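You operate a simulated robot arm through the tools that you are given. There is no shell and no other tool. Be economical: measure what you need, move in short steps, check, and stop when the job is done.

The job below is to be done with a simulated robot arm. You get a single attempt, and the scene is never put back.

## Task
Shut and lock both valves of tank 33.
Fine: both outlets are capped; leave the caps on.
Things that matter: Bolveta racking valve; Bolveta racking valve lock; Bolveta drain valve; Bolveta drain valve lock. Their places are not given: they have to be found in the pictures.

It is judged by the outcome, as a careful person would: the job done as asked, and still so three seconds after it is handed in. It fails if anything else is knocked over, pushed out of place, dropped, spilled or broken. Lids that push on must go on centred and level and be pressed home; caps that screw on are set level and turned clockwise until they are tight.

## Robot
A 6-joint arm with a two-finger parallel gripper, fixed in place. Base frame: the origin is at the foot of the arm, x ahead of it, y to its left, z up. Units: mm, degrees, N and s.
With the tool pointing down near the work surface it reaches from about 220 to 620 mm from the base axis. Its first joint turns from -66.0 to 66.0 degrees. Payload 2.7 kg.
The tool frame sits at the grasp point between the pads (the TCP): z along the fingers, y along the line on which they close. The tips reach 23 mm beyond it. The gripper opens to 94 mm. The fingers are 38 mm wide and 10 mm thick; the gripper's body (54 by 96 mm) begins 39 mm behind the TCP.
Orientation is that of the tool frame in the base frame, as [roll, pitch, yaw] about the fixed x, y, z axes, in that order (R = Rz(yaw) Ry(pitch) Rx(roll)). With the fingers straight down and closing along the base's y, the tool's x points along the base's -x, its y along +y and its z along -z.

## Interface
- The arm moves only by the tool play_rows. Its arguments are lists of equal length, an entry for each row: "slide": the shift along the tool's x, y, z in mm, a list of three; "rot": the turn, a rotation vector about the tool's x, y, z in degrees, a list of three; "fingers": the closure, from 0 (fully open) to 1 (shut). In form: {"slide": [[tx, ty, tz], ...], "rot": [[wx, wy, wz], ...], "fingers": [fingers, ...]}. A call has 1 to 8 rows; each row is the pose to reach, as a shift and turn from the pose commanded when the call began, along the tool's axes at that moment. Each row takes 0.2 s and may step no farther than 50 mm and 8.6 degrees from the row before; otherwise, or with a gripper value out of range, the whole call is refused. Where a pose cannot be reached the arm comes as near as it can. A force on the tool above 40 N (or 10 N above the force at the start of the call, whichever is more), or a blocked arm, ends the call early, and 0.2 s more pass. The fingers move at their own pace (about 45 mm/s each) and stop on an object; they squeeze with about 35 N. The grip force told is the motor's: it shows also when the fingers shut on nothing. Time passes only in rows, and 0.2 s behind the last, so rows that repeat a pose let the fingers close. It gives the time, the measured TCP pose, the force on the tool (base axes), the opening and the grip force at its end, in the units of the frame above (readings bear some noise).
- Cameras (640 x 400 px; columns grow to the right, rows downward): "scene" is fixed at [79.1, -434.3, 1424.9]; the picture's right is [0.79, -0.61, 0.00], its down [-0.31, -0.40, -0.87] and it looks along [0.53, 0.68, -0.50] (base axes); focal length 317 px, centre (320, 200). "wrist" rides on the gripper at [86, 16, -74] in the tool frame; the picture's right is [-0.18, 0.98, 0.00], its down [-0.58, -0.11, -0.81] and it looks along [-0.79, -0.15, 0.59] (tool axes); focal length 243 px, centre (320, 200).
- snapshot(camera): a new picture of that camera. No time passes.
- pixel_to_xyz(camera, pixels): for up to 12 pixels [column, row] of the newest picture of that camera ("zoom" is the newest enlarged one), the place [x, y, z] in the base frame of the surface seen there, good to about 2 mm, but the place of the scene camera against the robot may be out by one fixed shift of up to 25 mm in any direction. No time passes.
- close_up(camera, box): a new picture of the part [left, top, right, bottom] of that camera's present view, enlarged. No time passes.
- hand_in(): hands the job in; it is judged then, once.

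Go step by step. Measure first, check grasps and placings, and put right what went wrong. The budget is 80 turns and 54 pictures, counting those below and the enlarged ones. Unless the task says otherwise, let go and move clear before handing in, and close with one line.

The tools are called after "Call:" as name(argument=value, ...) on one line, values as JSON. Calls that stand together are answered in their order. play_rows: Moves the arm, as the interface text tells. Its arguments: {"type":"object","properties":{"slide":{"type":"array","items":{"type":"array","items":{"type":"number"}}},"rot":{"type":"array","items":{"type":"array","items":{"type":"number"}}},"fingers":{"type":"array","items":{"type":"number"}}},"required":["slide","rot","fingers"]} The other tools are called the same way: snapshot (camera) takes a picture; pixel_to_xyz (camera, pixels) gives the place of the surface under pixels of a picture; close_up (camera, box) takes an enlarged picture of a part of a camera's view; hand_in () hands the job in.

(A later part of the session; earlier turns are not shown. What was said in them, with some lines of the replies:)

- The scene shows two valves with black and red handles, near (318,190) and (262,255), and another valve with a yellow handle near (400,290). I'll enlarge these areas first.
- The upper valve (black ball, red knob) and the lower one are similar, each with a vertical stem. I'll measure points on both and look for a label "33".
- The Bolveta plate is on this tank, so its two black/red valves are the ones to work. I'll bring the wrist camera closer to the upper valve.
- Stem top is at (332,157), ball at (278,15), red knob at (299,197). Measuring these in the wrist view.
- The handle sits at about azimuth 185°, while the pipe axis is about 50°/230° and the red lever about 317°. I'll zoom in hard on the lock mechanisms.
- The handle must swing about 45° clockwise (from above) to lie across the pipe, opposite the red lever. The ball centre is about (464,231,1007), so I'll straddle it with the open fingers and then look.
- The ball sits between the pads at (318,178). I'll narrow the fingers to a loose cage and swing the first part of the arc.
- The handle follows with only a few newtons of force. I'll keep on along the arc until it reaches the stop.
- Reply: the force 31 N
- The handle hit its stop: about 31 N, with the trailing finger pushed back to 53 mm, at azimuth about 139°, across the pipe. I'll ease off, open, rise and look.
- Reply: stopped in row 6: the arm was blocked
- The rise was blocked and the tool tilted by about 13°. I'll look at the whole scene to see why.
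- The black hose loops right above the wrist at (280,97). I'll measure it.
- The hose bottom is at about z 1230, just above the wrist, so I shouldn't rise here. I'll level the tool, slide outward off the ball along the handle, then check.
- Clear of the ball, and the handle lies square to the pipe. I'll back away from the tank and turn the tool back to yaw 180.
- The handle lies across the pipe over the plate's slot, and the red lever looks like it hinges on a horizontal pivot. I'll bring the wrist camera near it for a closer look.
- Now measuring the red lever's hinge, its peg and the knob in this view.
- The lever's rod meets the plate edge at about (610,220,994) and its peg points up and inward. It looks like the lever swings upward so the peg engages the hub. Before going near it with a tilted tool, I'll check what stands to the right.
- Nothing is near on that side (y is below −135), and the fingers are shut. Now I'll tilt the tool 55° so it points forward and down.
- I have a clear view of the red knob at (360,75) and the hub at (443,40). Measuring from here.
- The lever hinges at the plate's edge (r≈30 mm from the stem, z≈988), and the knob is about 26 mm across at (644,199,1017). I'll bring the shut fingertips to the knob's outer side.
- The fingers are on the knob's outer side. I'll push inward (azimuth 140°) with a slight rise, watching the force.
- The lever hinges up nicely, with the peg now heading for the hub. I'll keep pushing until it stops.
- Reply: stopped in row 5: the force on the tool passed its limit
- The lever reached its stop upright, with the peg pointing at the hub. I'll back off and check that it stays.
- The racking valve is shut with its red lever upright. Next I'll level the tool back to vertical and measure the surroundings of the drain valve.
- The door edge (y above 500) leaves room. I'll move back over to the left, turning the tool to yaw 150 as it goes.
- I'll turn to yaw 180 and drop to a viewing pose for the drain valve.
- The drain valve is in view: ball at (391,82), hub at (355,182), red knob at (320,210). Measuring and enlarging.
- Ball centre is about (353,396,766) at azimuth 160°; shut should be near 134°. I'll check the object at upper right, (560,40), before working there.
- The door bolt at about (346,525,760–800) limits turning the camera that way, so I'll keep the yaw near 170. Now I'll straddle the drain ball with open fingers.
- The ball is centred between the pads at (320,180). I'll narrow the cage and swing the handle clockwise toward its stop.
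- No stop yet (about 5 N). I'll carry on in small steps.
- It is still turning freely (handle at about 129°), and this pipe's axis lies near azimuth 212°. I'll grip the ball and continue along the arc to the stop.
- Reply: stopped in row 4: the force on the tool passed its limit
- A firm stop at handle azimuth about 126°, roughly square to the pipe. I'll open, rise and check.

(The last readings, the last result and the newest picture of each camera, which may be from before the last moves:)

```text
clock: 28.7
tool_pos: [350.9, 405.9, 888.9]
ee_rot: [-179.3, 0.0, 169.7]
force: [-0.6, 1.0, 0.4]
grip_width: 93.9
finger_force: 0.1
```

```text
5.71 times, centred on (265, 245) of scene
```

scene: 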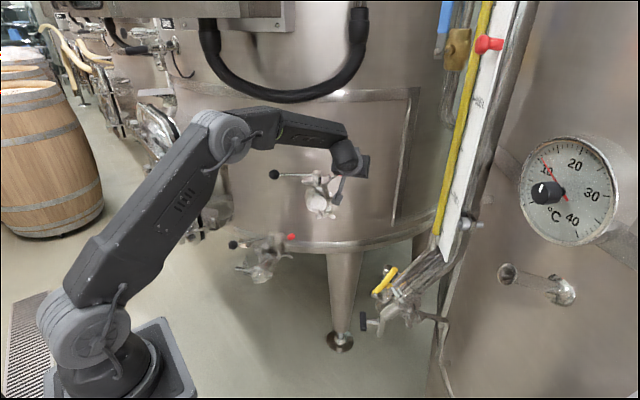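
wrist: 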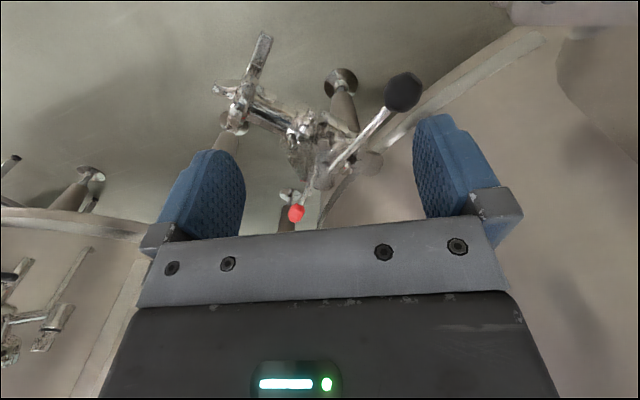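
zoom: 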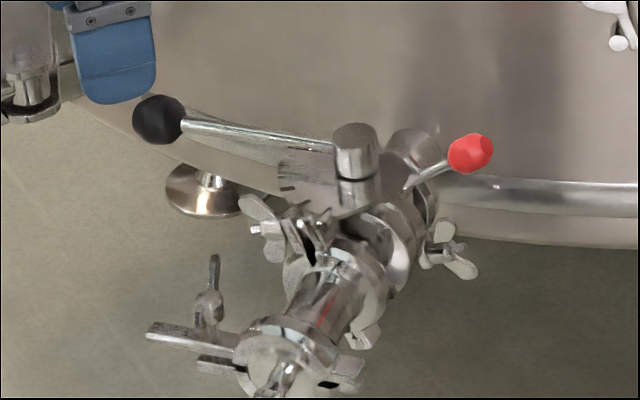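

The handle now looks in line with the red lever, square to the pipe. I'll measure to confirm.

Call:
pixel_to_xyz(camera="wrist", pixels=[[404, 92], [324, 180], [297, 213], [375, 122], [355, 145], [305, 200], [378, 163], [265, 115], [240, 100], [310, 188]])

Call:
close_up(camera="wrist", box=[240, 60, 420, 230])

```text
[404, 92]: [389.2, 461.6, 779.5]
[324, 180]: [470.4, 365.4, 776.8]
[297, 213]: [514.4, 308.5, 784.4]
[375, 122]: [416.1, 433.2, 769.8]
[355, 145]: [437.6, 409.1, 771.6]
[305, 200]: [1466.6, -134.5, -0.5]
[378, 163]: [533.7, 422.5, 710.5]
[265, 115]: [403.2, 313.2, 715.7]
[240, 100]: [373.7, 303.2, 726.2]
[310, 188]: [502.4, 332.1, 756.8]
```

```text
2.35 times, centred on (330, 145) of wrist
```

zoom: 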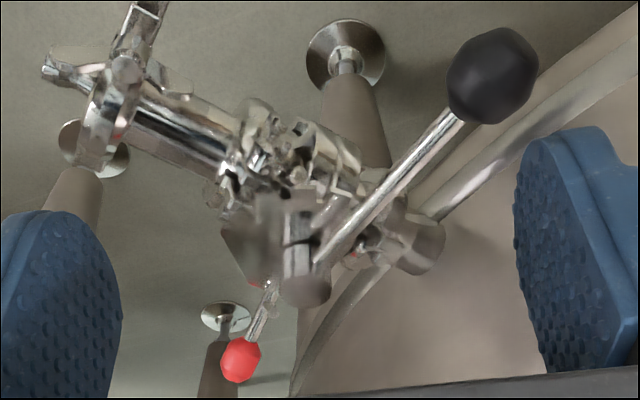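

The pipe runs along azimuth 40°/220° and the handle is at about 129°, so the drain valve is shut. Now I'll move clear and turn the tool for the drain lock.

Call:
play_rows(slide=[[-15, -36, -11], [-30, -72, -11], [-45, -107, -11], [-59, -143, -11], [-73, -178, -11], [-87.6, -214, -11]], rot=[[0, 0, -7.5], [0, 0, -15], [0, 0, -22.5], [0, 0, -30], [0, 0, -37.5], [0, 0, -45]], fingers=[1, 1, 1, 1, 1, 1])

Call:
play_rows(slide=[[0, 0, 0], [0, 0, 0], [0, 0, 0], [0, 0, 0], [0, 0, 0], [0, 0, 0], [0, 0, 0]], rot=[[0, -8, 0], [0, -16, 0], [0, -24, 0], [0, -32, 0], [0, -40, 0], [0, -48, 0], [0, -55, 0]], fingers=[1, 1, 1, 1, 1, 1, 1])

Call:
snapshot(camera="wrist")

```text
clock: 30.1
tool_pos: [397.8, 179.1, 901.2]
ee_rot: [-179.4, -0.4, -145.1]
force: [0.2, -0.3, 0.3]
grip_width: 0.0
finger_force: 33.4
```

```text
clock: 31.7
tool_pos: [398.5, 178.7, 899.9]
ee_rot: [-179.2, 54.6, -144.5]
force: [-0.3, 0.3, 0.8]
grip_width: 0.1
finger_force: 34.9
out of reach, approached as far as the arm can: row 5
```

```text
10 pictures are left
```

wrist: 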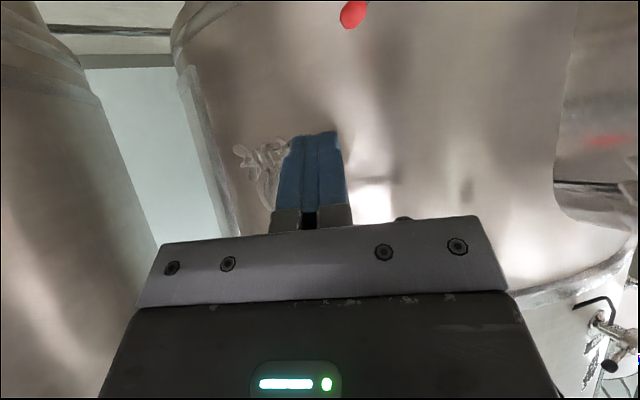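

Orientation reached; the drain's red knob is at (352,14). I'll measure it before approaching.

Call:
pixel_to_xyz(camera="wrist", pixels=[[352, 14], [345, 22], [360, 6], [343, 12]])

Call:
play_rows(slide=[[-1, -12.3, 30], [-1.5, -12.3, 65], [-2, -12.3, 100]], rot=[[0, 0, 0], [0, 0, 0], [0, 0, 0]], fingers=[1, 1, 1])

Call:
snapshot(camera="wrist")

```text
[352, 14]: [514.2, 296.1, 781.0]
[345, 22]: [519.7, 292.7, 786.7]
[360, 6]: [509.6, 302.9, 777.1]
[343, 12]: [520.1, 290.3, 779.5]
```

```text
clock: 32.5
tool_pos: [473.8, 216.1, 842.6]
ee_rot: [-179.2, 54.6, -144.7]
force: [0.2, -0.5, -0.6]
grip_width: 0.0
finger_force: 35.6
```

```text
9 pictures are left
```

wrist: 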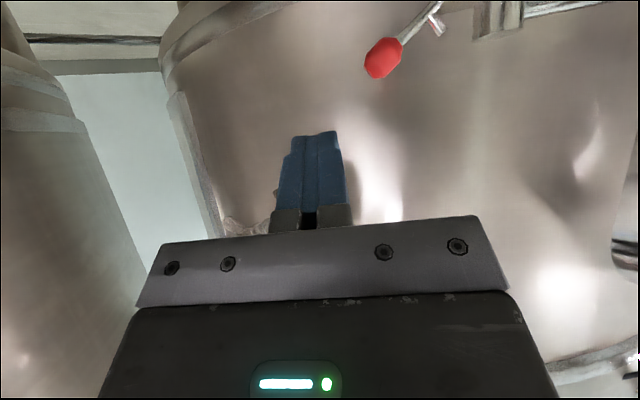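

The knob centre is about (522,303,776), as expected. I'll advance along the finger axis to its outer side.

Call:
play_rows(slide=[[-0.5, 0, 31], [-1, 0, 62], [-1.6, 1, 92]], rot=[[0, 0, 0], [0, 0, 0], [0, 0, 0]], fingers=[1, 1, 1])

Call:
snapshot(camera="wrist")

```text
clock: 33.3
tool_pos: [535.2, 261.1, 788.7]
ee_rot: [-179.3, 54.5, -144.4]
force: [0.1, -0.3, 0.2]
grip_width: 0.0
finger_force: 35.4
```

```text
8 pictures are left
```

wrist: 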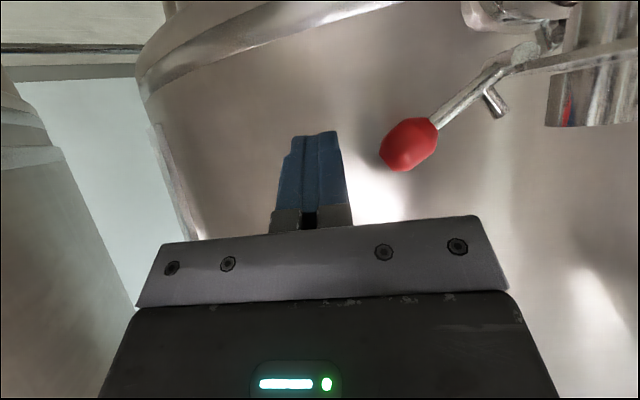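

Same layout as with the upper lock. I'll push the knob inward and up until it stops.

Call:
play_rows(slide=[[0.5, 12, -0.8], [0.1, 19.9, -1.9], [-2, 27.9, -4.1], [-4.1, 35.9, -6.4], [-6.2, 43.9, -8.7], [-7.5, 50.8, -10.2], [-8, 56.8, -11.2], [-8.6, 61.8, -12.1]], rot=[[0, 0, 0], [0, 0, 0], [0, 0, 0], [0, 0, 0], [0, 0, 0], [0, 0, 0], [0, 0, 0], [0, 0, 0]], fingers=[1, 1, 1, 1, 1, 1, 1, 1])

Call:
close_up(camera="wrist", box=[280, 0, 520, 220])

```text
clock: 34.3
tool_pos: [517.3, 283.9, 801.4]
ee_rot: [-179.4, 55.1, -145.6]
force: [0.8, -5.3, 2.3]
grip_width: 0.0
finger_force: 34.8
stopped in row 5: the force on the tool passed its limit (the readings are from after the stop); the commanded pose is now the measured one
```

```text
1.82 times, centred on (400, 110) of wrist
```

zoom: 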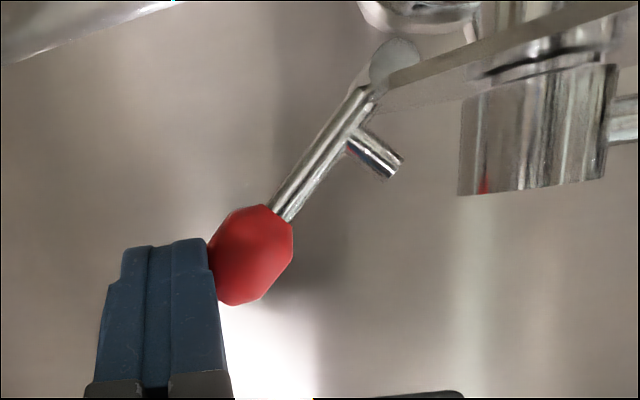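

The push was blocked with the lever only part way, at about 55°. I'll look in the scene for anything touching.

Call:
close_up(camera="scene", box=[200, 170, 340, 290])

```text
3.33 times, centred on (270, 230) of scene
```

zoom: 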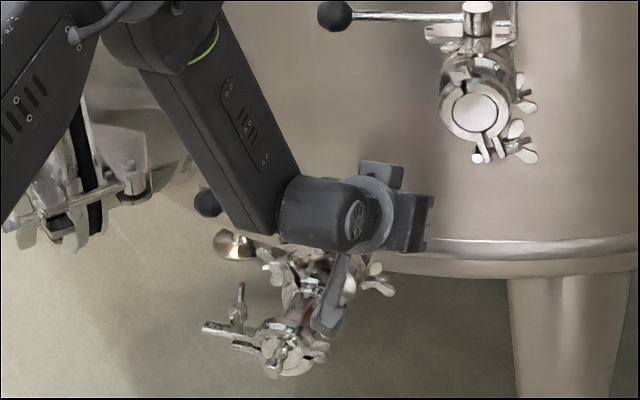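

The camera bracket hangs by the outlet clamp at (330,300) in the zoom, which probably blocked the arm. I'll back off and steepen the tool by 25° so the camera rides higher.

Call:
play_rows(slide=[[0, -15, 0], [0, -28, 0], [0, -28, 0], [0, -28, 0], [0, -28, 0], [0, -28, 0]], rot=[[0, 0, 0], [0, 0, 0], [0, 7, 0], [0, 14, 0], [0, 21, 0], [0, 26, 0]], fingers=[1, 1, 1, 1, 1, 1])

Call:
snapshot(camera="wrist")

Call:
close_up(camera="scene", box=[200, 170, 340, 290])

```text
clock: 35.7
tool_pos: [535.5, 262.8, 801.8]
ee_rot: [-179.6, 30.9, -146.1]
force: [0.4, 0.3, -0.7]
grip_width: 0.0
finger_force: 35.4
out of reach, approached as far as the arm can: row 6
```

```text
5 pictures are left
```

wrist: 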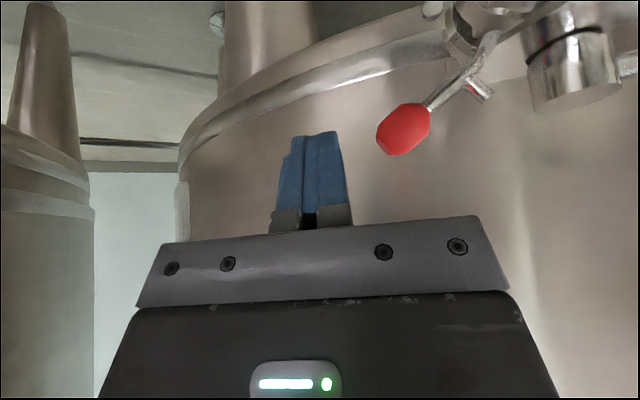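

```text
3.33 times, centred on (270, 230) of scene
```

zoom: 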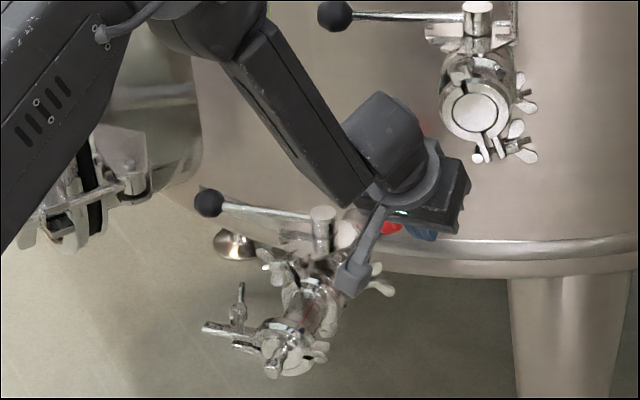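

The camera now rides higher and the fingers are still beside the knob (405,130). I'll push inward again.

Call:
play_rows(slide=[[0.9, 9.9, -0.5], [1.6, 17.9, -1], [1.8, 25.8, -2.3], [2.1, 33.8, -3.5], [2.2, 40.8, -4.8], [2.3, 47.7, -6], [2.8, 53.7, -6.3], [3.4, 59.6, -6.6]], rot=[[0, 0, 0], [0, 0, 0], [0, 0, 0], [0, 0, 0], [0, 0, 0], [0, 0, 0], [0, 0, 0], [0, 0, 0]], fingers=[1, 1, 1, 1, 1, 1, 1, 1])

```text
clock: 36.9
tool_pos: [517.4, 282.9, 808.6]
ee_rot: [-179.0, 29.3, -146.8]
force: [-1.5, -8.7, 3.1]
grip_width: 0.0
finger_force: 34.5
out of reach, approached as far as the arm can: row 1
stopped in row 5: the force on the tool passed its limit (the readings are from after the stop); the commanded pose is now the measured one
```

It stopped at the same lever angle of about 55°. Either the lever is interlocked with the valve not fully shut, or the arm is touching something. One close look from the wrist will help.

Call:
snapshot(camera="wrist")

Call:
pixel_to_xyz(camera="scene", pixels=[[236, 231], [271, 234], [245, 230], [255, 233], [262, 234], [280, 215], [277, 228], [300, 210], [305, 220], [285, 245]])

```text
3 pictures are left
```

wrist: 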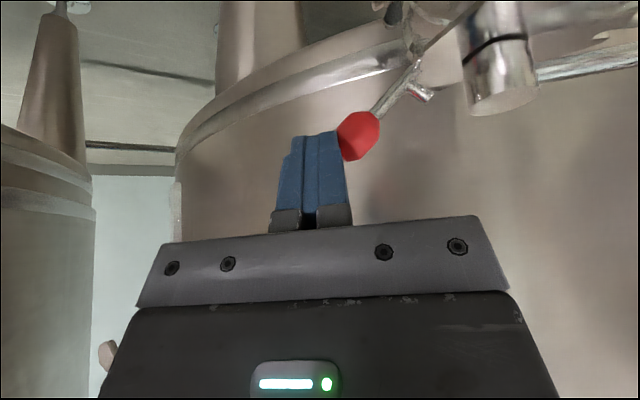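

```text
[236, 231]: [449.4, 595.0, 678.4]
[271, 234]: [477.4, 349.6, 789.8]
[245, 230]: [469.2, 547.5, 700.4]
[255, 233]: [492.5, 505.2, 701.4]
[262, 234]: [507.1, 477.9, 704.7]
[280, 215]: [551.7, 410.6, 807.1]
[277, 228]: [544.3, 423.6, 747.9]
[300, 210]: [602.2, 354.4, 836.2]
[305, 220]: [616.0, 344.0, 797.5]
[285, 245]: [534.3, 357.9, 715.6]
```

I'll use this picture's depth to judge the handle angle against the lever.

Call:
pixel_to_xyz(camera="wrist", pixels=[[508, 103], [485, 98], [530, 100], [560, 70], [590, 66], [620, 60], [635, 58], [358, 137], [384, 106], [410, 75], [425, 95], [395, 15]])

```text
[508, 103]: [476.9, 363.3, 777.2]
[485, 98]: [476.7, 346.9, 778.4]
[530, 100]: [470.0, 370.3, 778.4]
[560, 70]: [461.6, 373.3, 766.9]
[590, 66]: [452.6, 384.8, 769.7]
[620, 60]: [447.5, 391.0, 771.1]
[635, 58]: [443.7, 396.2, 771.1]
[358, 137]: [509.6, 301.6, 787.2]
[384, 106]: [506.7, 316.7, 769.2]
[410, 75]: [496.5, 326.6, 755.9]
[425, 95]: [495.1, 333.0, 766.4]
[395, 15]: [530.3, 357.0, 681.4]
```

The lever's rod lies at azimuth about 312–316° and the handle at about 127°. The last handle stop was while gripping, so it may not have been the true stop. I'll withdraw and press the handle firmly home with shut fingers.

Call:
play_rows(slide=[[0, -20, 0], [10, -20, -35], [25, -15, -70], [45, -5, -95], [60.9, 8.8, -116.7], [60.9, 8.8, -116.7]], rot=[[0, 0, 0], [0, 0, 0], [0, 8, 0], [0, 16, 0], [0, 24, 0], [0, 29.3, 0]], fingers=[1, 1, 1, 1, 1, 1])

```text
clock: 38.3
tool_pos: [418.5, 233.6, 879.4]
ee_rot: [-179.2, 0.1, -147.0]
force: [-0.5, -0.6, -0.4]
grip_width: 0.0
finger_force: 35.2
```

Tool upright. I'll go over to the outer side of the drain ball and down to its height.

Call:
play_rows(slide=[[-11, 39, 0], [-22, 78, 0], [-33, 117, 0], [-44, 156, 0], [-54.6, 195.3, 0], [-54.6, 195.3, 40], [-54.6, 195.3, 80], [-54.6, 195.3, 111]], rot=[[0, 0, 0], [0, 0, 0], [0, 0, 0], [0, 0, 0], [0, 0, 0], [0, 0, 0], [0, 0, 0], [0, 0, 0]], fingers=[1, 1, 1, 1, 1, 1, 1, 1])

```text
clock: 40.1
tool_pos: [359.3, 426.3, 764.4]
ee_rot: [-179.2, 0.1, -147.0]
force: [0.4, -0.5, -0.1]
grip_width: 0.0
finger_force: 35.1
```

Now pressing the ball along azimuth 33°, in small steps, until the force limit.

Call:
play_rows(slide=[[-7, 0, 0], [-12, 0, 0], [-16, 0, 0], [-20, 0, 0], [-24, 0, 0], [-28, 0, 0], [-32, 0, 0]], rot=[[0, 0, 0], [0, 0, 0], [0, 0, 0], [0, 0, 0], [0, 0, 0], [0, 0, 0], [0, 0, 0]], fingers=[1, 1, 1, 1, 1, 1, 1])

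```text
clock: 41.2
tool_pos: [372.6, 434.9, 764.4]
ee_rot: [-179.0, -1.0, -147.0]
force: [-6.5, -6.0, 3.5]
grip_width: 0.0
finger_force: 34.9
stopped in row 5: the force on the tool passed its limit (the readings are from after the stop); the commanded pose is now the measured one
```

The handle is pressed hard against its stop (centre about (403,455), azimuth about 125°). I'll back off, return and retry the lock.

Call:
play_rows(slide=[[15, 0, 0], [15, 0, -40], [15, 0, -80], [15, 0, -114], [26, -39, -114], [37, -78, -114], [48, -117, -114], [59, -156, -114]], rot=[[0, 0, 0], [0, 0, 0], [0, 0, 0], [0, 0, 0], [0, 0, 0], [0, 0, 0], [0, 0, 0], [0, 0, 0]], fingers=[1, 1, 1, 1, 1, 1, 1, 1])

```text
clock: 43.0
tool_pos: [411.2, 275.1, 885.1]
ee_rot: [-179.0, -0.7, -146.9]
force: [0.9, 0.1, -0.7]
grip_width: 0.1
finger_force: 35.1
```

Continuing back to the lock side and tilting the tool by 31°.

Call:
play_rows(slide=[[5, -31, 0], [10.7, -62, 0], [10.7, -62, 0], [10.7, -62, 0], [10.7, -62, 0], [10.7, -62, 0]], rot=[[0, 0, 0], [0, 0, 0], [0, -8, 0], [0, -16, 0], [0, -24, 0], [0, -31, 0]], fingers=[1, 1, 1, 1, 1, 1])

```text
clock: 44.4
tool_pos: [435.0, 217.7, 883.8]
ee_rot: [-178.7, 26.8, -146.4]
force: [-0.7, 0.2, 0.7]
grip_width: 0.0
finger_force: 35.1
out of reach, approached as far as the arm can: row 6
```

Now approaching the outer side of the drain's red knob.

Call:
play_rows(slide=[[-18, -22, 20], [-36, -24, 50], [-50, -22, 85], [-60.5, -18, 120]], rot=[[0, 0, 0], [0, 0, 0], [0, 0, 0], [0, 0, 0]], fingers=[1, 1, 1, 1])

```text
clock: 45.4
tool_pos: [536.2, 261.3, 804.1]
ee_rot: [-178.9, 26.7, -146.4]
force: [0.1, 0.6, -0.5]
grip_width: 0.0
finger_force: 34.6
```

Pushing the knob inward again.

Call:
play_rows(slide=[[1, 9.9, -0.5], [1.8, 17.9, -0.9], [1.9, 23.9, -2.1], [2.1, 29.8, -3.3], [2.2, 35.8, -4.5], [2.4, 41.7, -5.7], [3, 47.7, -6], [3.6, 53.7, -6.3]], rot=[[0, 0, 0], [0, 0, 0], [0, 0, 0], [0, 0, 0], [0, 0, 0], [0, 0, 0], [0, 0, 0], [0, 0, 0]], fingers=[1, 1, 1, 1, 1, 1, 1, 1])

```text
clock: 46.7
tool_pos: [516.2, 285.0, 809.6]
ee_rot: [-178.8, 26.9, -146.9]
force: [-0.6, -8.6, 4.2]
grip_width: 0.2
finger_force: 35.3
stopped in row 6: the force on the tool passed its limit (the readings are from after the stop); the commanded pose is now the measured one
```

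It stopped at the same place again. I'll compare both handles' true angles using the last enlarged scene picture, which needs no new picture.

Call:
pixel_to_xyz(camera="zoom", pixels=[[335, 15], [477, 8], [360, 15], [400, 16], [440, 17], [514, 20], [208, 203], [322, 214], [235, 207], [270, 213], [300, 217], [390, 228]])

```text
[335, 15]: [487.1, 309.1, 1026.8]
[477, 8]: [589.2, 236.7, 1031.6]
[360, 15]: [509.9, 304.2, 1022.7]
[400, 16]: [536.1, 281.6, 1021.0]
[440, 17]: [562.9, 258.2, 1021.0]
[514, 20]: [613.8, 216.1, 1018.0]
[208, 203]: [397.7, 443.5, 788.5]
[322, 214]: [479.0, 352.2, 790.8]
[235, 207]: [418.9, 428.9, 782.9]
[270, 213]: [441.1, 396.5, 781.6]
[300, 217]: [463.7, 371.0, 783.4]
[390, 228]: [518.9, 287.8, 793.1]
```

The upper handle is at 139° with its lever at about 319°, which is a straight line. The drain handle was at 126–128° with its lever at about 311°. I'll spend one picture to measure the handle after the hard press.

Call:
close_up(camera="scene", box=[220, 215, 310, 275])

```text
6.67 times, centred on (265, 245) of scene
```

zoom: 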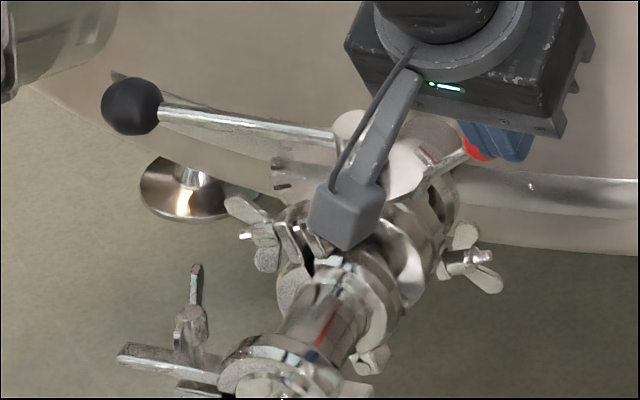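

Call:
pixel_to_xyz(camera="zoom", pixels=[[131, 106], [170, 114], [200, 119], [230, 123], [260, 128], [290, 134], [315, 139], [472, 148], [430, 165], [285, 186], [320, 310], [280, 380]])

```text
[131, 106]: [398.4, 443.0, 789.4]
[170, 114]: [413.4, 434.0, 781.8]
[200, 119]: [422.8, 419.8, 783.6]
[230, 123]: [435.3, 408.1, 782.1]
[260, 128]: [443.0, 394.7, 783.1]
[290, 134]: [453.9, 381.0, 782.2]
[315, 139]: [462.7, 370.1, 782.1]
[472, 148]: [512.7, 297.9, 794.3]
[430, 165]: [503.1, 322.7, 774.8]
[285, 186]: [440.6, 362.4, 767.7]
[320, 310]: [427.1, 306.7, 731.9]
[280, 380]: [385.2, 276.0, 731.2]
```

The drain handle is at 127.7° and the hard press didn't move it. Relative to its lever, it sits about 4–5° past where the upper handle sits when locked. So it may be slightly over-turned, and the lock may need the handle in line with the lever. I'll withdraw and nudge it back.

Call:
play_rows(slide=[[0, -20, 0], [10, -20, -35], [27, -15, -70], [48, -5, -95], [65.7, 9.5, -114], [65.7, 9.5, -114]], rot=[[0, 0, 0], [0, 0, 0], [0, 7, 0], [0, 14, 0], [0, 21, 0], [0, 26.9, 0]], fingers=[1, 1, 1, 1, 1, 1])

```text
clock: 48.1
tool_pos: [415.4, 236.1, 883.6]
ee_rot: [-179.1, 0.0, -147.4]
force: [0.7, -0.4, -0.2]
grip_width: 0.0
finger_force: 34.7
```

Moving over the drain ball with the fingers open, yaw 170.

Call:
play_rows(slide=[[-17.5, 32.5, 0], [-35, 65, 0], [-52.6, 97.4, 0], [-70, 130, 0], [-88, 162, 0], [-105.3, 194.8, 0], [-105.3, 194.8, 0]], rot=[[0, 0, 7], [0, 0, 14], [0, 0, 21], [0, 0, 28], [0, 0, 35], [0, 0, 42.6], [0, 0, 42.6]], fingers=[0, 0, 0, 0, 0, 0, 0])

Call:
play_rows(slide=[[0, 0, 40], [0, 0, 80], [0, 0, 117], [0, 0, 117]], rot=[[0, 0, 0], [0, 0, 0], [0, 0, 0], [0, 0, 0]], fingers=[0, 0, 0, 0])

```text
clock: 49.7
tool_pos: [401.1, 456.4, 879.9]
ee_rot: [-179.3, 0.9, 169.8]
force: [-0.7, -0.2, 0.2]
grip_width: 93.7
finger_force: 0.0
```

```text
clock: 50.7
tool_pos: [401.0, 455.0, 762.0]
ee_rot: [-179.2, 0.8, 170.0]
force: [0.4, 0.1, -0.3]
grip_width: 94.0
finger_force: 0.2
```

Closing on the ball.

Call:
play_rows(slide=[[0, 0, 0], [0, 0, 0], [0, 0, 0], [0, 0, 0]], rot=[[0, 0, 0], [0, 0, 0], [0, 0, 0], [0, 0, 0]], fingers=[0.9, 0.9, 0.9, 0.9])

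```text
clock: 51.7
tool_pos: [402.1, 453.9, 761.7]
ee_rot: [-179.3, 0.7, 169.7]
force: [-9.3, -3.5, 3.9]
grip_width: 42.1
finger_force: 42.7
```

Gripped. Now nudging back about 9 mm along the arc.

Call:
play_rows(slide=[[2.1, -2.3, 0], [4.2, -4.6, 0], [6.3, -6.9, 0], [6.3, -6.9, 0]], rot=[[0, 0, 0], [0, 0, 0], [0, 0, 0], [0, 0, 0]], fingers=[0.9, 0.9, 0.9, 0.9])

```text
clock: 52.7
tool_pos: [393.3, 449.3, 762.9]
ee_rot: [-179.2, 0.8, 170.0]
force: [-12.9, -1.7, 0.1]
grip_width: 38.3
finger_force: 44.7
```

Opening and rising gently.

Call:
play_rows(slide=[[0, 0, 0], [0, 0, 0], [0, 0, 0], [0, 0, 0], [0, 0, -40], [0, 0, -80], [0, 0, -120]], rot=[[0, 0, 0], [0, 0, 0], [0, 0, 0], [0, 0, 0], [0, 0, 0], [0, 0, 0], [0, 0, 0]], fingers=[0, 0, 0, 0, 0, 0, 0])

Call:
close_up(camera="scene", box=[220, 215, 310, 275])

```text
clock: 54.3
tool_pos: [391.9, 453.6, 882.8]
ee_rot: [-179.3, 0.7, 170.0]
force: [-0.3, -1.3, -0.5]
grip_width: 94.2
finger_force: 0.0
```

```text
6.67 times, centred on (265, 245) of scene
```

zoom: 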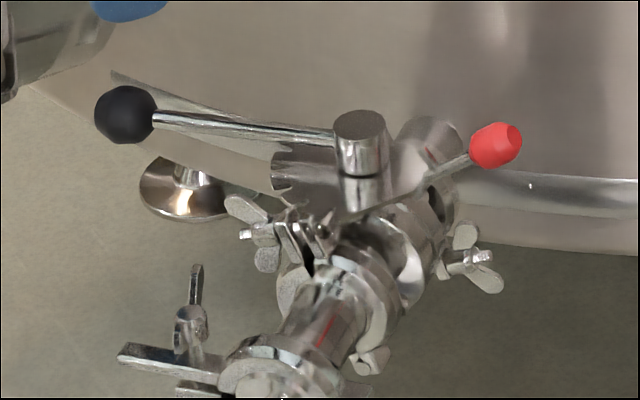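

A clear view, and the lever has fallen back to its start, so it was being held off. I'll measure angles here.

Call:
pixel_to_xyz(camera="zoom", pixels=[[165, 118], [200, 122], [230, 126], [260, 130], [290, 134], [320, 138], [360, 127], [495, 145], [460, 162], [445, 170], [283, 186], [275, 160]])

```text
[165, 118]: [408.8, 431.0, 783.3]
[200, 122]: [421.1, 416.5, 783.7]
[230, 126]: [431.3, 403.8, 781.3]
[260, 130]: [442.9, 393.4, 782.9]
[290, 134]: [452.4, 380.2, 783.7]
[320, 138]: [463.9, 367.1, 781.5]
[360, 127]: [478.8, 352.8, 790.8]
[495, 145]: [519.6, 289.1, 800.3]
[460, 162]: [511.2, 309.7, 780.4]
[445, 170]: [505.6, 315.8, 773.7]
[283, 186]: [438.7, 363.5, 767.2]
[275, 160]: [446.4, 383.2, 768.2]
```

The handle is now at 130.8° and the lever at about 310.2°, so they are in line. Going back to the lock.

Call:
play_rows(slide=[[-12, -32, 0], [-24, -64, 0], [-36, -97, 0], [-48, -129, 0], [-60, -161, 0], [-72, -193, 0], [-84.6, -225.8, 0]], rot=[[0, 0, -6.2], [0, 0, -12.4], [0, 0, -18.6], [0, 0, -24.8], [0, 0, -31], [0, 0, -37.2], [0, 0, -43.4]], fingers=[1, 1, 1, 1, 1, 1, 1])

Call:
play_rows(slide=[[0, 0, 0], [0, 0, 0], [0, 0, 0], [0, 0, 0]], rot=[[0, -8, 0], [0, -16, 0], [0, -24, 0], [0, -28, 0]], fingers=[1, 1, 1, 1])

```text
clock: 55.9
tool_pos: [437.6, 213.0, 884.4]
ee_rot: [-178.9, 0.1, -146.5]
force: [-0.2, -0.3, -0.6]
grip_width: 0.0
finger_force: 34.8
```

```text
clock: 56.9
tool_pos: [437.8, 214.5, 885.6]
ee_rot: [-178.8, 28.2, -146.0]
force: [-0.2, -0.1, 0.0]
grip_width: 0.0
finger_force: 35.2
```

Approaching the knob's outer side again.

Call:
play_rows(slide=[[-17, -22, 22], [-34, -24, 52], [-46, -20, 87], [-55.8, -15, 122]], rot=[[0, 0, 0], [0, 0, 0], [0, 0, 0], [0, 0, 0]], fingers=[1, 1, 1, 1])

Call:
play_rows(slide=[[1, 9.9, -0.5], [1.8, 17.9, -0.9], [1.9, 23.9, -2.1], [2.1, 29.8, -3.3], [2.2, 35.8, -4.5], [2.4, 41.7, -5.7], [3, 47.7, -6], [3.6, 53.7, -6.3]], rot=[[0, 0, 0], [0, 0, 0], [0, 0, 0], [0, 0, 0], [0, 0, 0], [0, 0, 0], [0, 0, 0], [0, 0, 0]], fingers=[1, 1, 1, 1, 1, 1, 1, 1])

```text
clock: 57.9
tool_pos: [536.1, 258.5, 804.6]
ee_rot: [-178.7, 28.1, -146.1]
force: [0.7, 0.6, 0.2]
grip_width: 0.1
finger_force: 34.9
```

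```text
clock: 59.3
tool_pos: [514.0, 285.0, 811.6]
ee_rot: [-178.8, 28.3, -146.5]
force: [0.1, -7.9, 4.6]
grip_width: 0.2
finger_force: 34.8
stopped in row 6: the force on the tool passed its limit (the readings are from after the stop); the commanded pose is now the measured one
```

Still held at the same lever angle. The upper handle had been dragged slightly back from its end stop when the arm caught the hose, and it locked there. So the true shut position may be a few degrees short of the stop, near 134° for the drain handle. I'll withdraw and go back over the ball.

Call:
play_rows(slide=[[0, -20, 0], [10, -20, -35], [27, -15, -70], [48, -5, -95], [65.7, 9.5, -114], [65.7, 9.5, -114]], rot=[[0, 0, 0], [0, 0, 0], [0, 7, 0], [0, 14, 0], [0, 21, 0], [0, 28.3, 0]], fingers=[1, 1, 1, 1, 1, 1])

Call:
play_rows(slide=[[-16, 32.5, 0], [-32, 65, 0], [-48, 97.4, 0], [-64, 130, 0], [-80, 162, 0], [-96.4, 194.2, 0], [-96.4, 194.2, 0]], rot=[[0, 0, 7], [0, 0, 14], [0, 0, 21], [0, 0, 28], [0, 0, 35], [0, 0, 42.6], [0, 0, 42.6]], fingers=[0, 0, 0, 0, 0, 0, 0])

```text
clock: 60.7
tool_pos: [415.7, 234.7, 879.5]
ee_rot: [-178.9, 0.0, -147.1]
force: [0.5, -0.3, -0.1]
grip_width: 0.0
finger_force: 34.8
```

```text
clock: 62.3
tool_pos: [388.9, 451.7, 875.5]
ee_rot: [-179.1, 0.8, 170.2]
force: [0.0, 0.3, 0.2]
grip_width: 93.9
finger_force: 0.1
```

Over the ball. I'll descend and grip it.

Call:
play_rows(slide=[[0, 0, 40], [0, 0, 80], [-2, 0, 112], [-2, 0, 112], [-2, 0, 112], [-2, 0, 112], [-2, 0, 112]], rot=[[0, 0, 0], [0, 0, 0], [0, 0, 0], [0, 0, 0], [0, 0, 0], [0, 0, 0], [0, 0, 0]], fingers=[0, 0, 0, 0.9, 0.9, 0.9, 0.9])

```text
clock: 63.9
tool_pos: [392.0, 449.9, 768.0]
ee_rot: [-179.4, 0.7, 170.3]
force: [-16.5, 12.5, 5.1]
grip_width: 37.4
finger_force: 37.8
```

Gripped, at 37.4 mm. Nudging back about 7 mm more, then releasing and rising.

Call:
play_rows(slide=[[1.5, -1.9, 0], [3, -3.8, 0], [4.6, -5.6, 0], [4.6, -5.6, 0]], rot=[[0, 0, 0], [0, 0, 0], [0, 0, 0], [0, 0, 0]], fingers=[0.9, 0.9, 0.9, 0.9])

Call:
play_rows(slide=[[0, 0, 0], [0, 0, 0], [0, 0, 0], [0, 0, 0], [0, 0, -40], [0, 0, -80], [0, 0, -115]], rot=[[0, 0, 0], [0, 0, 0], [0, 0, 0], [0, 0, 0], [0, 0, 0], [0, 0, 0], [0, 0, 0]], fingers=[0, 0, 0, 0, 0, 0, 0])

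```text
clock: 64.9
tool_pos: [385.9, 445.8, 766.2]
ee_rot: [-179.4, 0.7, 170.5]
force: [-24.0, 15.8, 16.9]
grip_width: 34.3
finger_force: 44.7
```

```text
clock: 66.5
tool_pos: [386.1, 446.3, 879.8]
ee_rot: [-179.1, 0.8, 170.4]
force: [0.2, 0.0, 0.0]
grip_width: 94.2
finger_force: 0.0
```

The handle should now be near 134°. Back to the lock.

Call:
play_rows(slide=[[-13, -31, 0], [-26, -62, 0], [-39, -94, 0], [-52, -125, 0], [-65, -157, 0], [-78, -188, 0], [-90.6, -219.6, 0]], rot=[[0, 0, -6.2], [0, 0, -12.4], [0, 0, -18.6], [0, 0, -24.8], [0, 0, -31], [0, 0, -37.2], [0, 0, -43.4]], fingers=[1, 1, 1, 1, 1, 1, 1])

Call:
play_rows(slide=[[0, 0, 0], [0, 0, 0], [0, 0, 0], [0, 0, 0]], rot=[[0, -8, 0], [0, -16, 0], [0, -24, 0], [0, -28, 0]], fingers=[1, 1, 1, 1])

Call:
play_rows(slide=[[-17, -22, 22], [-34, -24, 52], [-46, -20, 84], [-55.8, -15, 117]], rot=[[0, 0, 0], [0, 0, 0], [0, 0, 0], [0, 0, 0]], fingers=[1, 1, 1, 1])

```text
clock: 68.1
tool_pos: [439.3, 212.4, 882.5]
ee_rot: [-179.0, 0.1, -146.1]
force: [0.0, 0.2, 0.2]
grip_width: 0.1
finger_force: 35.0
```

```text
clock: 69.1
tool_pos: [439.4, 213.9, 882.0]
ee_rot: [-178.7, 28.2, -145.6]
force: [0.8, 0.3, 0.7]
grip_width: 0.0
finger_force: 34.8
```

```text
clock: 70.1
tool_pos: [535.2, 256.0, 806.9]
ee_rot: [-178.7, 28.0, -145.7]
force: [0.6, 0.6, -0.4]
grip_width: 0.0
finger_force: 34.9
```

Beside the knob. Pushing.

Call:
play_rows(slide=[[1, 9.9, 1], [1.8, 17.9, 1], [1.9, 23.9, 0], [2.1, 29.8, -1], [2.2, 35.8, -2], [2.4, 41.7, -3.5], [3, 47.7, -4], [3.6, 53.7, -4.3]], rot=[[0, 0, 0], [0, 0, 0], [0, 0, 0], [0, 0, 0], [0, 0, 0], [0, 0, 0], [0, 0, 0], [0, 0, 0]], fingers=[1, 1, 1, 1, 1, 1, 1, 1])

```text
clock: 71.5
tool_pos: [514.0, 284.0, 810.6]
ee_rot: [-178.7, 28.4, -146.2]
force: [-0.2, -9.1, 5.6]
grip_width: 0.0
finger_force: 34.5
stopped in row 7: the force on the tool passed its limit (the readings are from after the stop); the commanded pose is now the measured one
```

Still held at the same place. The tank-circle fit also shows that both handles at their stops were equally shut, so the stop itself is right. I'll probe with tiny steps to see how the resistance grows.

Call:
play_rows(slide=[[0, 2, -1], [0, 4, -2], [0, 4, -2]], rot=[[0, 0, 0], [0, 0, 0], [0, 0, 0]], fingers=[1, 1, 1])

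Call:
play_rows(slide=[[0, 2, -1], [0, 4, -2], [0, 4, -2]], rot=[[0, 0, 0], [0, 0, 0], [0, 0, 0]], fingers=[1, 1, 1])

```text
clock: 72.3
tool_pos: [512.1, 287.5, 814.2]
ee_rot: [-178.7, 28.6, -146.2]
force: [-0.9, -24.3, 20.1]
grip_width: 0.0
finger_force: 35.5
```

```text
clock: 73.1
tool_pos: [508.5, 291.3, 816.3]
ee_rot: [-178.7, 28.8, -146.3]
force: [4.0, -24.6, 27.5]
grip_width: 0.0
finger_force: 35.0
```

It is moving: about 4 mm per step, with force −y and +z, so the knob is dragging on the finger as it rises. I'll follow its arc with more lift.

Call:
play_rows(slide=[[-1, 0, -2], [-1.8, 1, -4], [-2.3, 3, -5], [-2.3, 3, -5]], rot=[[0, 0, 0], [0, 0, 0], [0, 0, 0], [0, 0, 0]], fingers=[1, 1, 1, 1])

```text
clock: 74.1
tool_pos: [505.9, 294.9, 819.5]
ee_rot: [-178.7, 28.5, -146.1]
force: [1.5, -12.6, 20.2]
grip_width: 0.1
finger_force: 35.3
```

It works with more lift. But the drain handle is still about 5° off its stop, so it must be shut fully before locking. I'll withdraw and press the handle home first.

Call:
play_rows(slide=[[0, -20, 0], [10, -22, -35], [27, -18, -70], [48, -8, -92], [64, 1.4, -108], [64, 1.4, -108]], rot=[[0, 0, 0], [0, 0, 0], [0, 7, 0], [0, 14, 0], [0, 21, 0], [0, 28.5, 0]], fingers=[1, 1, 1, 1, 1, 1])

```text
clock: 75.5
tool_pos: [413.2, 237.7, 884.3]
ee_rot: [-178.8, -0.3, -146.7]
force: [-0.4, -0.5, -0.5]
grip_width: 0.1
finger_force: 34.7
```

Going to the outer side of the drain ball and down.

Call:
play_rows(slide=[[-7.5, 38, 0], [-15, 76, 0], [-22, 114, 0], [-30, 152, 0], [-37.3, 189.7, 0], [-37.3, 189.7, 40], [-37.3, 189.7, 80], [-37.3, 189.7, 119]], rot=[[0, 0, 0], [0, 0, 0], [0, 0, 0], [0, 0, 0], [0, 0, 0], [0, 0, 0], [0, 0, 0], [0, 0, 0]], fingers=[1, 1, 1, 1, 1, 1, 1, 1])

Call:
play_rows(slide=[[-8, 0, 0], [-15, 0, 0], [-21, 0, 0], [-26, 0, 0], [-31, 0, 0], [-36, 0, 0], [-41, 0, 0], [-46, 0, 0]], rot=[[0, 0, 0], [0, 0, 0], [0, 0, 0], [0, 0, 0], [0, 0, 0], [0, 0, 0], [0, 0, 0], [0, 0, 0]], fingers=[1, 1, 1, 1, 1, 1, 1, 1])

```text
clock: 77.3
tool_pos: [345.3, 414.5, 763.5]
ee_rot: [-178.8, 0.0, -146.8]
force: [0.1, 0.5, 0.1]
grip_width: 0.0
finger_force: 34.9
```

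```text
clock: 79.0
tool_pos: [372.3, 435.8, 760.9]
ee_rot: [-178.6, -1.1, -146.7]
force: [-9.3, -7.3, 5.3]
grip_width: 0.0
finger_force: 35.1
stopped in row 8: the force on the tool passed its limit (the readings are from after the stop); the commanded pose is now the measured one
```

The handle is pressed to its stop at the same spot as before. Returning to the lock side.

Call:
play_rows(slide=[[15, 0, 0], [15, 0, -40], [15, 0, -80], [15, 0, -120], [26, -39, -122], [37, -78, -122], [48, -117, -122], [59, -156, -122]], rot=[[0, 0, 0], [0, 0, 0], [0, 0, 0], [0, 0, 0], [0, 0, 0], [0, 0, 0], [0, 0, 0], [0, 0, 0]], fingers=[1, 1, 1, 1, 1, 1, 1, 1])

Call:
play_rows(slide=[[5, -31, 0], [10.7, -62, 0], [10.7, -62, 0], [10.7, -62, 0], [10.7, -62, 0], [10.7, -62, 0]], rot=[[0, 0, 0], [0, 0, 0], [0, -8, 0], [0, -16, 0], [0, -24, 0], [0, -28, 0]], fingers=[1, 1, 1, 1, 1, 1])

```text
clock: 80.8
tool_pos: [411.8, 274.2, 886.6]
ee_rot: [-178.7, -0.9, -146.7]
force: [-0.2, 0.5, -0.3]
grip_width: 0.1
finger_force: 35.0
```

```text
clock: 82.2
tool_pos: [434.9, 219.7, 889.6]
ee_rot: [-178.6, 27.3, -146.0]
force: [0.0, 0.1, -0.4]
grip_width: 0.3
finger_force: 34.9
```

Approaching the knob's outer side, a little lower this time.

Call:
play_rows(slide=[[-16, -24, 24], [-32, -27, 57], [-43, -26, 92], [-52, -25, 128]], rot=[[0, 0, 0], [0, 0, 0], [0, 0, 0], [0, 0, 0]], fingers=[1, 1, 1, 1])

```text
clock: 83.2
tool_pos: [536.3, 254.0, 799.5]
ee_rot: [-178.5, 27.3, -146.0]
force: [-0.1, 0.1, 0.7]
grip_width: 0.0
finger_force: 34.8
```

Now pushing along the knob's true arc, with matching lift.

Call:
play_rows(slide=[[1.2, 12, -0.6], [2.2, 21.9, -1.1], [0.6, 28.8, -5.9], [-1.1, 34.8, -10.6], [-2.3, 40.8, -14.5], [-3.1, 46.7, -17.5], [-3.4, 52.7, -19.5], [-3.7, 58.6, -21.6]], rot=[[0, 0, 0], [0, 0, 0], [0, 0, 0], [0, 0, 0], [0, 0, 0], [0, 0, 0], [0, 0, 0], [0, 0, 0]], fingers=[1, 1, 1, 1, 1, 1, 1, 1])

```text
clock: 85.0
tool_pos: [500.1, 299.7, 818.4]
ee_rot: [-178.5, 27.2, -146.0]
force: [-0.2, -0.1, 0.4]
grip_width: 0.2
finger_force: 35.3
```

No contact force yet, so the lever may already be nearly up. I'll continue inward gently.

Call:
play_rows(slide=[[0.3, 4, 0], [0.6, 8, 0], [0.9, 11, 0], [0.9, 11, 0]], rot=[[0, 0, 0], [0, 0, 0], [0, 0, 0], [0, 0, 0]], fingers=[1, 1, 1, 1])

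```text
clock: 86.0
tool_pos: [493.2, 308.1, 817.5]
ee_rot: [-178.5, 27.3, -146.0]
force: [0.9, 0.2, -0.2]
grip_width: 0.1
finger_force: 35.3
```

No contact even here, so the finger must have ridden over the knob. At this steep tilt only the rounded fingertip meets it. I'll withdraw outward and go back to the flatter tilt that worked on the upper lock.

Call:
play_rows(slide=[[0, -25, -3], [0, -50, -3], [0, -75, -3], [0, -75, -3], [0, -75, -3], [0, -75, -3], [0, -75, -3]], rot=[[0, 0, 0], [0, 0, 0], [0, 0, 0], [0, -8, 0], [0, -16, 0], [0, -24, 0], [0, -28, 0]], fingers=[1, 1, 1, 1, 1, 1, 1])

```text
clock: 87.6
tool_pos: [533.1, 244.5, 822.0]
ee_rot: [-177.7, 55.2, -144.9]
force: [0.1, 0.3, -0.1]
grip_width: 0.0
finger_force: 35.3
out of reach, approached as far as the arm can: row 5
```

Tool flatter again at 35°. Moving in beside the knob, about 10 mm deeper along the finger axis than before.

Call:
play_rows(slide=[[16, 2, 18], [16, 9, 30], [16, 17.7, 36.6]], rot=[[0, 0, 0], [0, 0, 0], [0, 0, 0]], fingers=[1, 1, 1])

```text
clock: 88.4
tool_pos: [542.3, 270.6, 787.8]
ee_rot: [-177.7, 55.2, -144.8]
force: [0.2, 0.3, -0.7]
grip_width: 0.1
finger_force: 35.4
5 turns are left
```

Five turns remain. I'll push along the arc, continue with small steps, and take the last picture.

Call:
play_rows(slide=[[0.5, 10, -0.7], [0, 15.9, -1.7], [-3, 22.9, -4.5], [-5.1, 29.9, -6.7], [-8, 36.9, -9.5], [-9.7, 43.8, -11.4], [-10.6, 50.8, -12.8], [-11.1, 56.8, -13.8]], rot=[[0, 0, 0], [0, 0, 0], [0, 0, 0], [0, 0, 0], [0, 0, 0], [0, 0, 0], [0, 0, 0], [0, 0, 0]], fingers=[1, 1, 1, 1, 1, 1, 1, 1])

Call:
snapshot(camera="wrist")

```text
clock: 89.5
tool_pos: [525.1, 292.6, 799.5]
ee_rot: [-177.8, 55.4, -145.7]
force: [-2.8, -9.7, 4.3]
grip_width: 0.0
finger_force: 35.1
stopped in row 5: the force on the tool passed its limit (the readings are from after the stop); the commanded pose is now the measured one
```

```text
0 pictures are left
4 turns are left
```

wrist: 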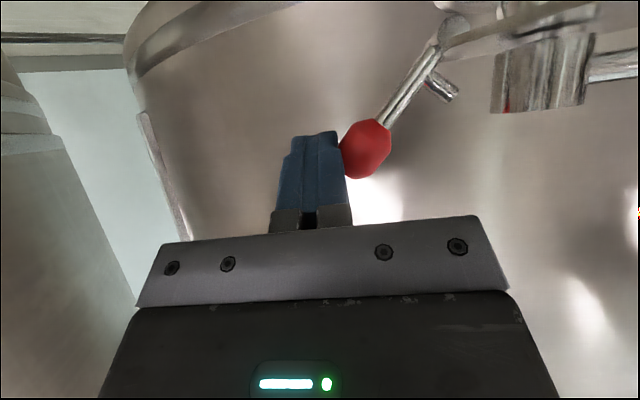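

Contact is good but the lever is stiff at about 55°. I'll raise the push gradually along its arc, in small held steps.

Call:
play_rows(slide=[[-1.7, 3.3, -1.5], [-3.4, 6.6, -3.1], [-3.4, 6.6, -3.1]], rot=[[0, 0, 0], [0, 0, 0], [0, 0, 0]], fingers=[1, 1, 1])

Call:
play_rows(slide=[[-0.6, 1.2, -0.6], [-1.3, 2.5, -1.2], [-1.3, 2.5, -1.2]], rot=[[0, 0, 0], [0, 0, 0], [0, 0, 0]], fingers=[1, 1, 1])

Call:
play_rows(slide=[[-0.6, 1.2, -0.6], [-1.3, 2.5, -1.2], [-1.3, 2.5, -1.2]], rot=[[0, 0, 0], [0, 0, 0], [0, 0, 0]], fingers=[1, 1, 1])

Call:
play_rows(slide=[[-0.6, 1.2, -0.6], [-1.3, 2.5, -1.2], [-1.3, 2.5, -1.2]], rot=[[0, 0, 0], [0, 0, 0], [0, 0, 0]], fingers=[1, 1, 1])

Call:
play_rows(slide=[[-0.6, 1.2, -0.6], [-1.3, 2.5, -1.2], [-1.3, 2.5, -1.2]], rot=[[0, 0, 0], [0, 0, 0], [0, 0, 0]], fingers=[1, 1, 1])

Call:
play_rows(slide=[[-0.6, 1.2, -0.6], [-1.3, 2.5, -1.2], [-1.3, 2.5, -1.2]], rot=[[0, 0, 0], [0, 0, 0], [0, 0, 0]], fingers=[1, 1, 1])

```text
clock: 90.3
tool_pos: [520.6, 297.5, 806.1]
ee_rot: [-177.8, 55.6, -145.6]
force: [-9.1, -25.4, 18.5]
grip_width: 0.0
finger_force: 35.5
```

```text
clock: 91.1
tool_pos: [520.7, 299.3, 805.7]
ee_rot: [-177.7, 55.8, -145.6]
force: [-9.8, -26.1, 22.2]
grip_width: 0.0
finger_force: 35.3
```

```text
clock: 91.9
tool_pos: [518.5, 300.5, 808.0]
ee_rot: [-177.9, 55.6, -145.5]
force: [-12.9, -26.6, 21.4]
grip_width: 0.3
finger_force: 34.9
```

```text
clock: 92.7
tool_pos: [517.1, 305.3, 810.0]
ee_rot: [-177.7, 55.5, -145.3]
force: [0.6, -2.5, 2.1]
grip_width: 0.0
finger_force: 35.0
```

```text
clock: 93.5
tool_pos: [515.6, 305.2, 811.5]
ee_rot: [-177.8, 55.5, -145.4]
force: [0.4, -0.9, 0.1]
grip_width: 0.0
finger_force: 34.9
```

```text
clock: 94.3
tool_pos: [512.9, 308.9, 813.1]
ee_rot: [-177.8, 55.6, -145.5]
force: [-0.2, 0.2, 1.1]
grip_width: 0.0
finger_force: 35.2
3 turns are left
```

The force rose to about 36 N, then dropped suddenly: either the lever snapped over or the finger slipped. I'll probe further inward, where an upright knob would meet the finger.

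Call:
play_rows(slide=[[1.5, 3, 1], [3.5, 7.5, 2], [3.5, 7.5, 2]], rot=[[0, 0, 0], [0, 0, 0], [0, 0, 0]], fingers=[1, 1, 1])

Call:
play_rows(slide=[[0.2, 3, -0.3], [0.3, 6, -0.5], [0.3, 6, -0.5]], rot=[[0, 0, 0], [0, 0, 0], [0, 0, 0]], fingers=[1, 1, 1])

Call:
play_rows(slide=[[0.2, 3, -0.3], [0.3, 6, -0.5], [0.3, 6, -0.5]], rot=[[0, 0, 0], [0, 0, 0], [0, 0, 0]], fingers=[1, 1, 1])

Call:
play_rows(slide=[[0.2, 3, -0.3], [0.3, 6, -0.5], [0.3, 6, -0.5]], rot=[[0, 0, 0], [0, 0, 0], [0, 0, 0]], fingers=[1, 1, 1])

```text
clock: 95.1
tool_pos: [508.7, 313.9, 809.5]
ee_rot: [-177.8, 55.6, -145.5]
force: [-0.4, 0.3, 0.2]
grip_width: 0.1
finger_force: 34.9
```

```text
clock: 95.9
tool_pos: [505.1, 316.6, 809.7]
ee_rot: [-177.8, 55.7, -145.6]
force: [6.4, -9.9, 0.6]
grip_width: 0.1
finger_force: 35.2
```

```text
clock: 96.9
tool_pos: [505.1, 316.9, 809.3]
ee_rot: [-177.8, 55.6, -146.4]
force: [2.2, -9.1, 2.0]
grip_width: 0.1
finger_force: 35.2
stopped in row 3: the force on the tool passed its limit (the readings are from after the stop); the commanded pose is now the measured one
```

```text
clock: 97.7
tool_pos: [504.3, 317.6, 808.5]
ee_rot: [-178.0, 55.7, -146.8]
force: [16.1, -34.3, 5.8]
grip_width: 0.1
finger_force: 34.7
2 turns are left
```

The finger met a firm, purely horizontal stop at about 49 mm from the stem. That matches the upper lever's upright stop (48 mm), so the drain lever snapped over and is locked. Backing away clear.

Call:
play_rows(slide=[[0, -15, 0], [0, -30, 0], [0, -32, -35], [0, -32, -70], [0, -32, -105], [0, -32, -140]], rot=[[0, 0, 0], [0, 0, 0], [0, 0, 0], [0, 0, 0], [0, 0, 0], [0, 0, 0]], fingers=[1, 1, 1, 1, 1, 1])

```text
clock: 99.1
tool_pos: [420.0, 236.6, 889.0]
ee_rot: [-177.8, 55.6, -146.0]
force: [-0.3, -1.6, -0.5]
grip_width: 0.1
finger_force: 35.5
1 turns are left
```

The arm is clear with no contact force. Handing in: both valves are turned shut to their stops with their red locks pushed upright. I confirmed the drain lock by touch only, as there were no pictures left.

Call:
hand_in()

```text
The job is handed in.
```

I shut both valves of tank 33 (racking and drain) to their stops and pushed both red locks upright. The caps were left on. The drain lock is confirmed only by feel: its lever met a firm stop at about the same place as the racking lock's, but I had no pictures left to check it.
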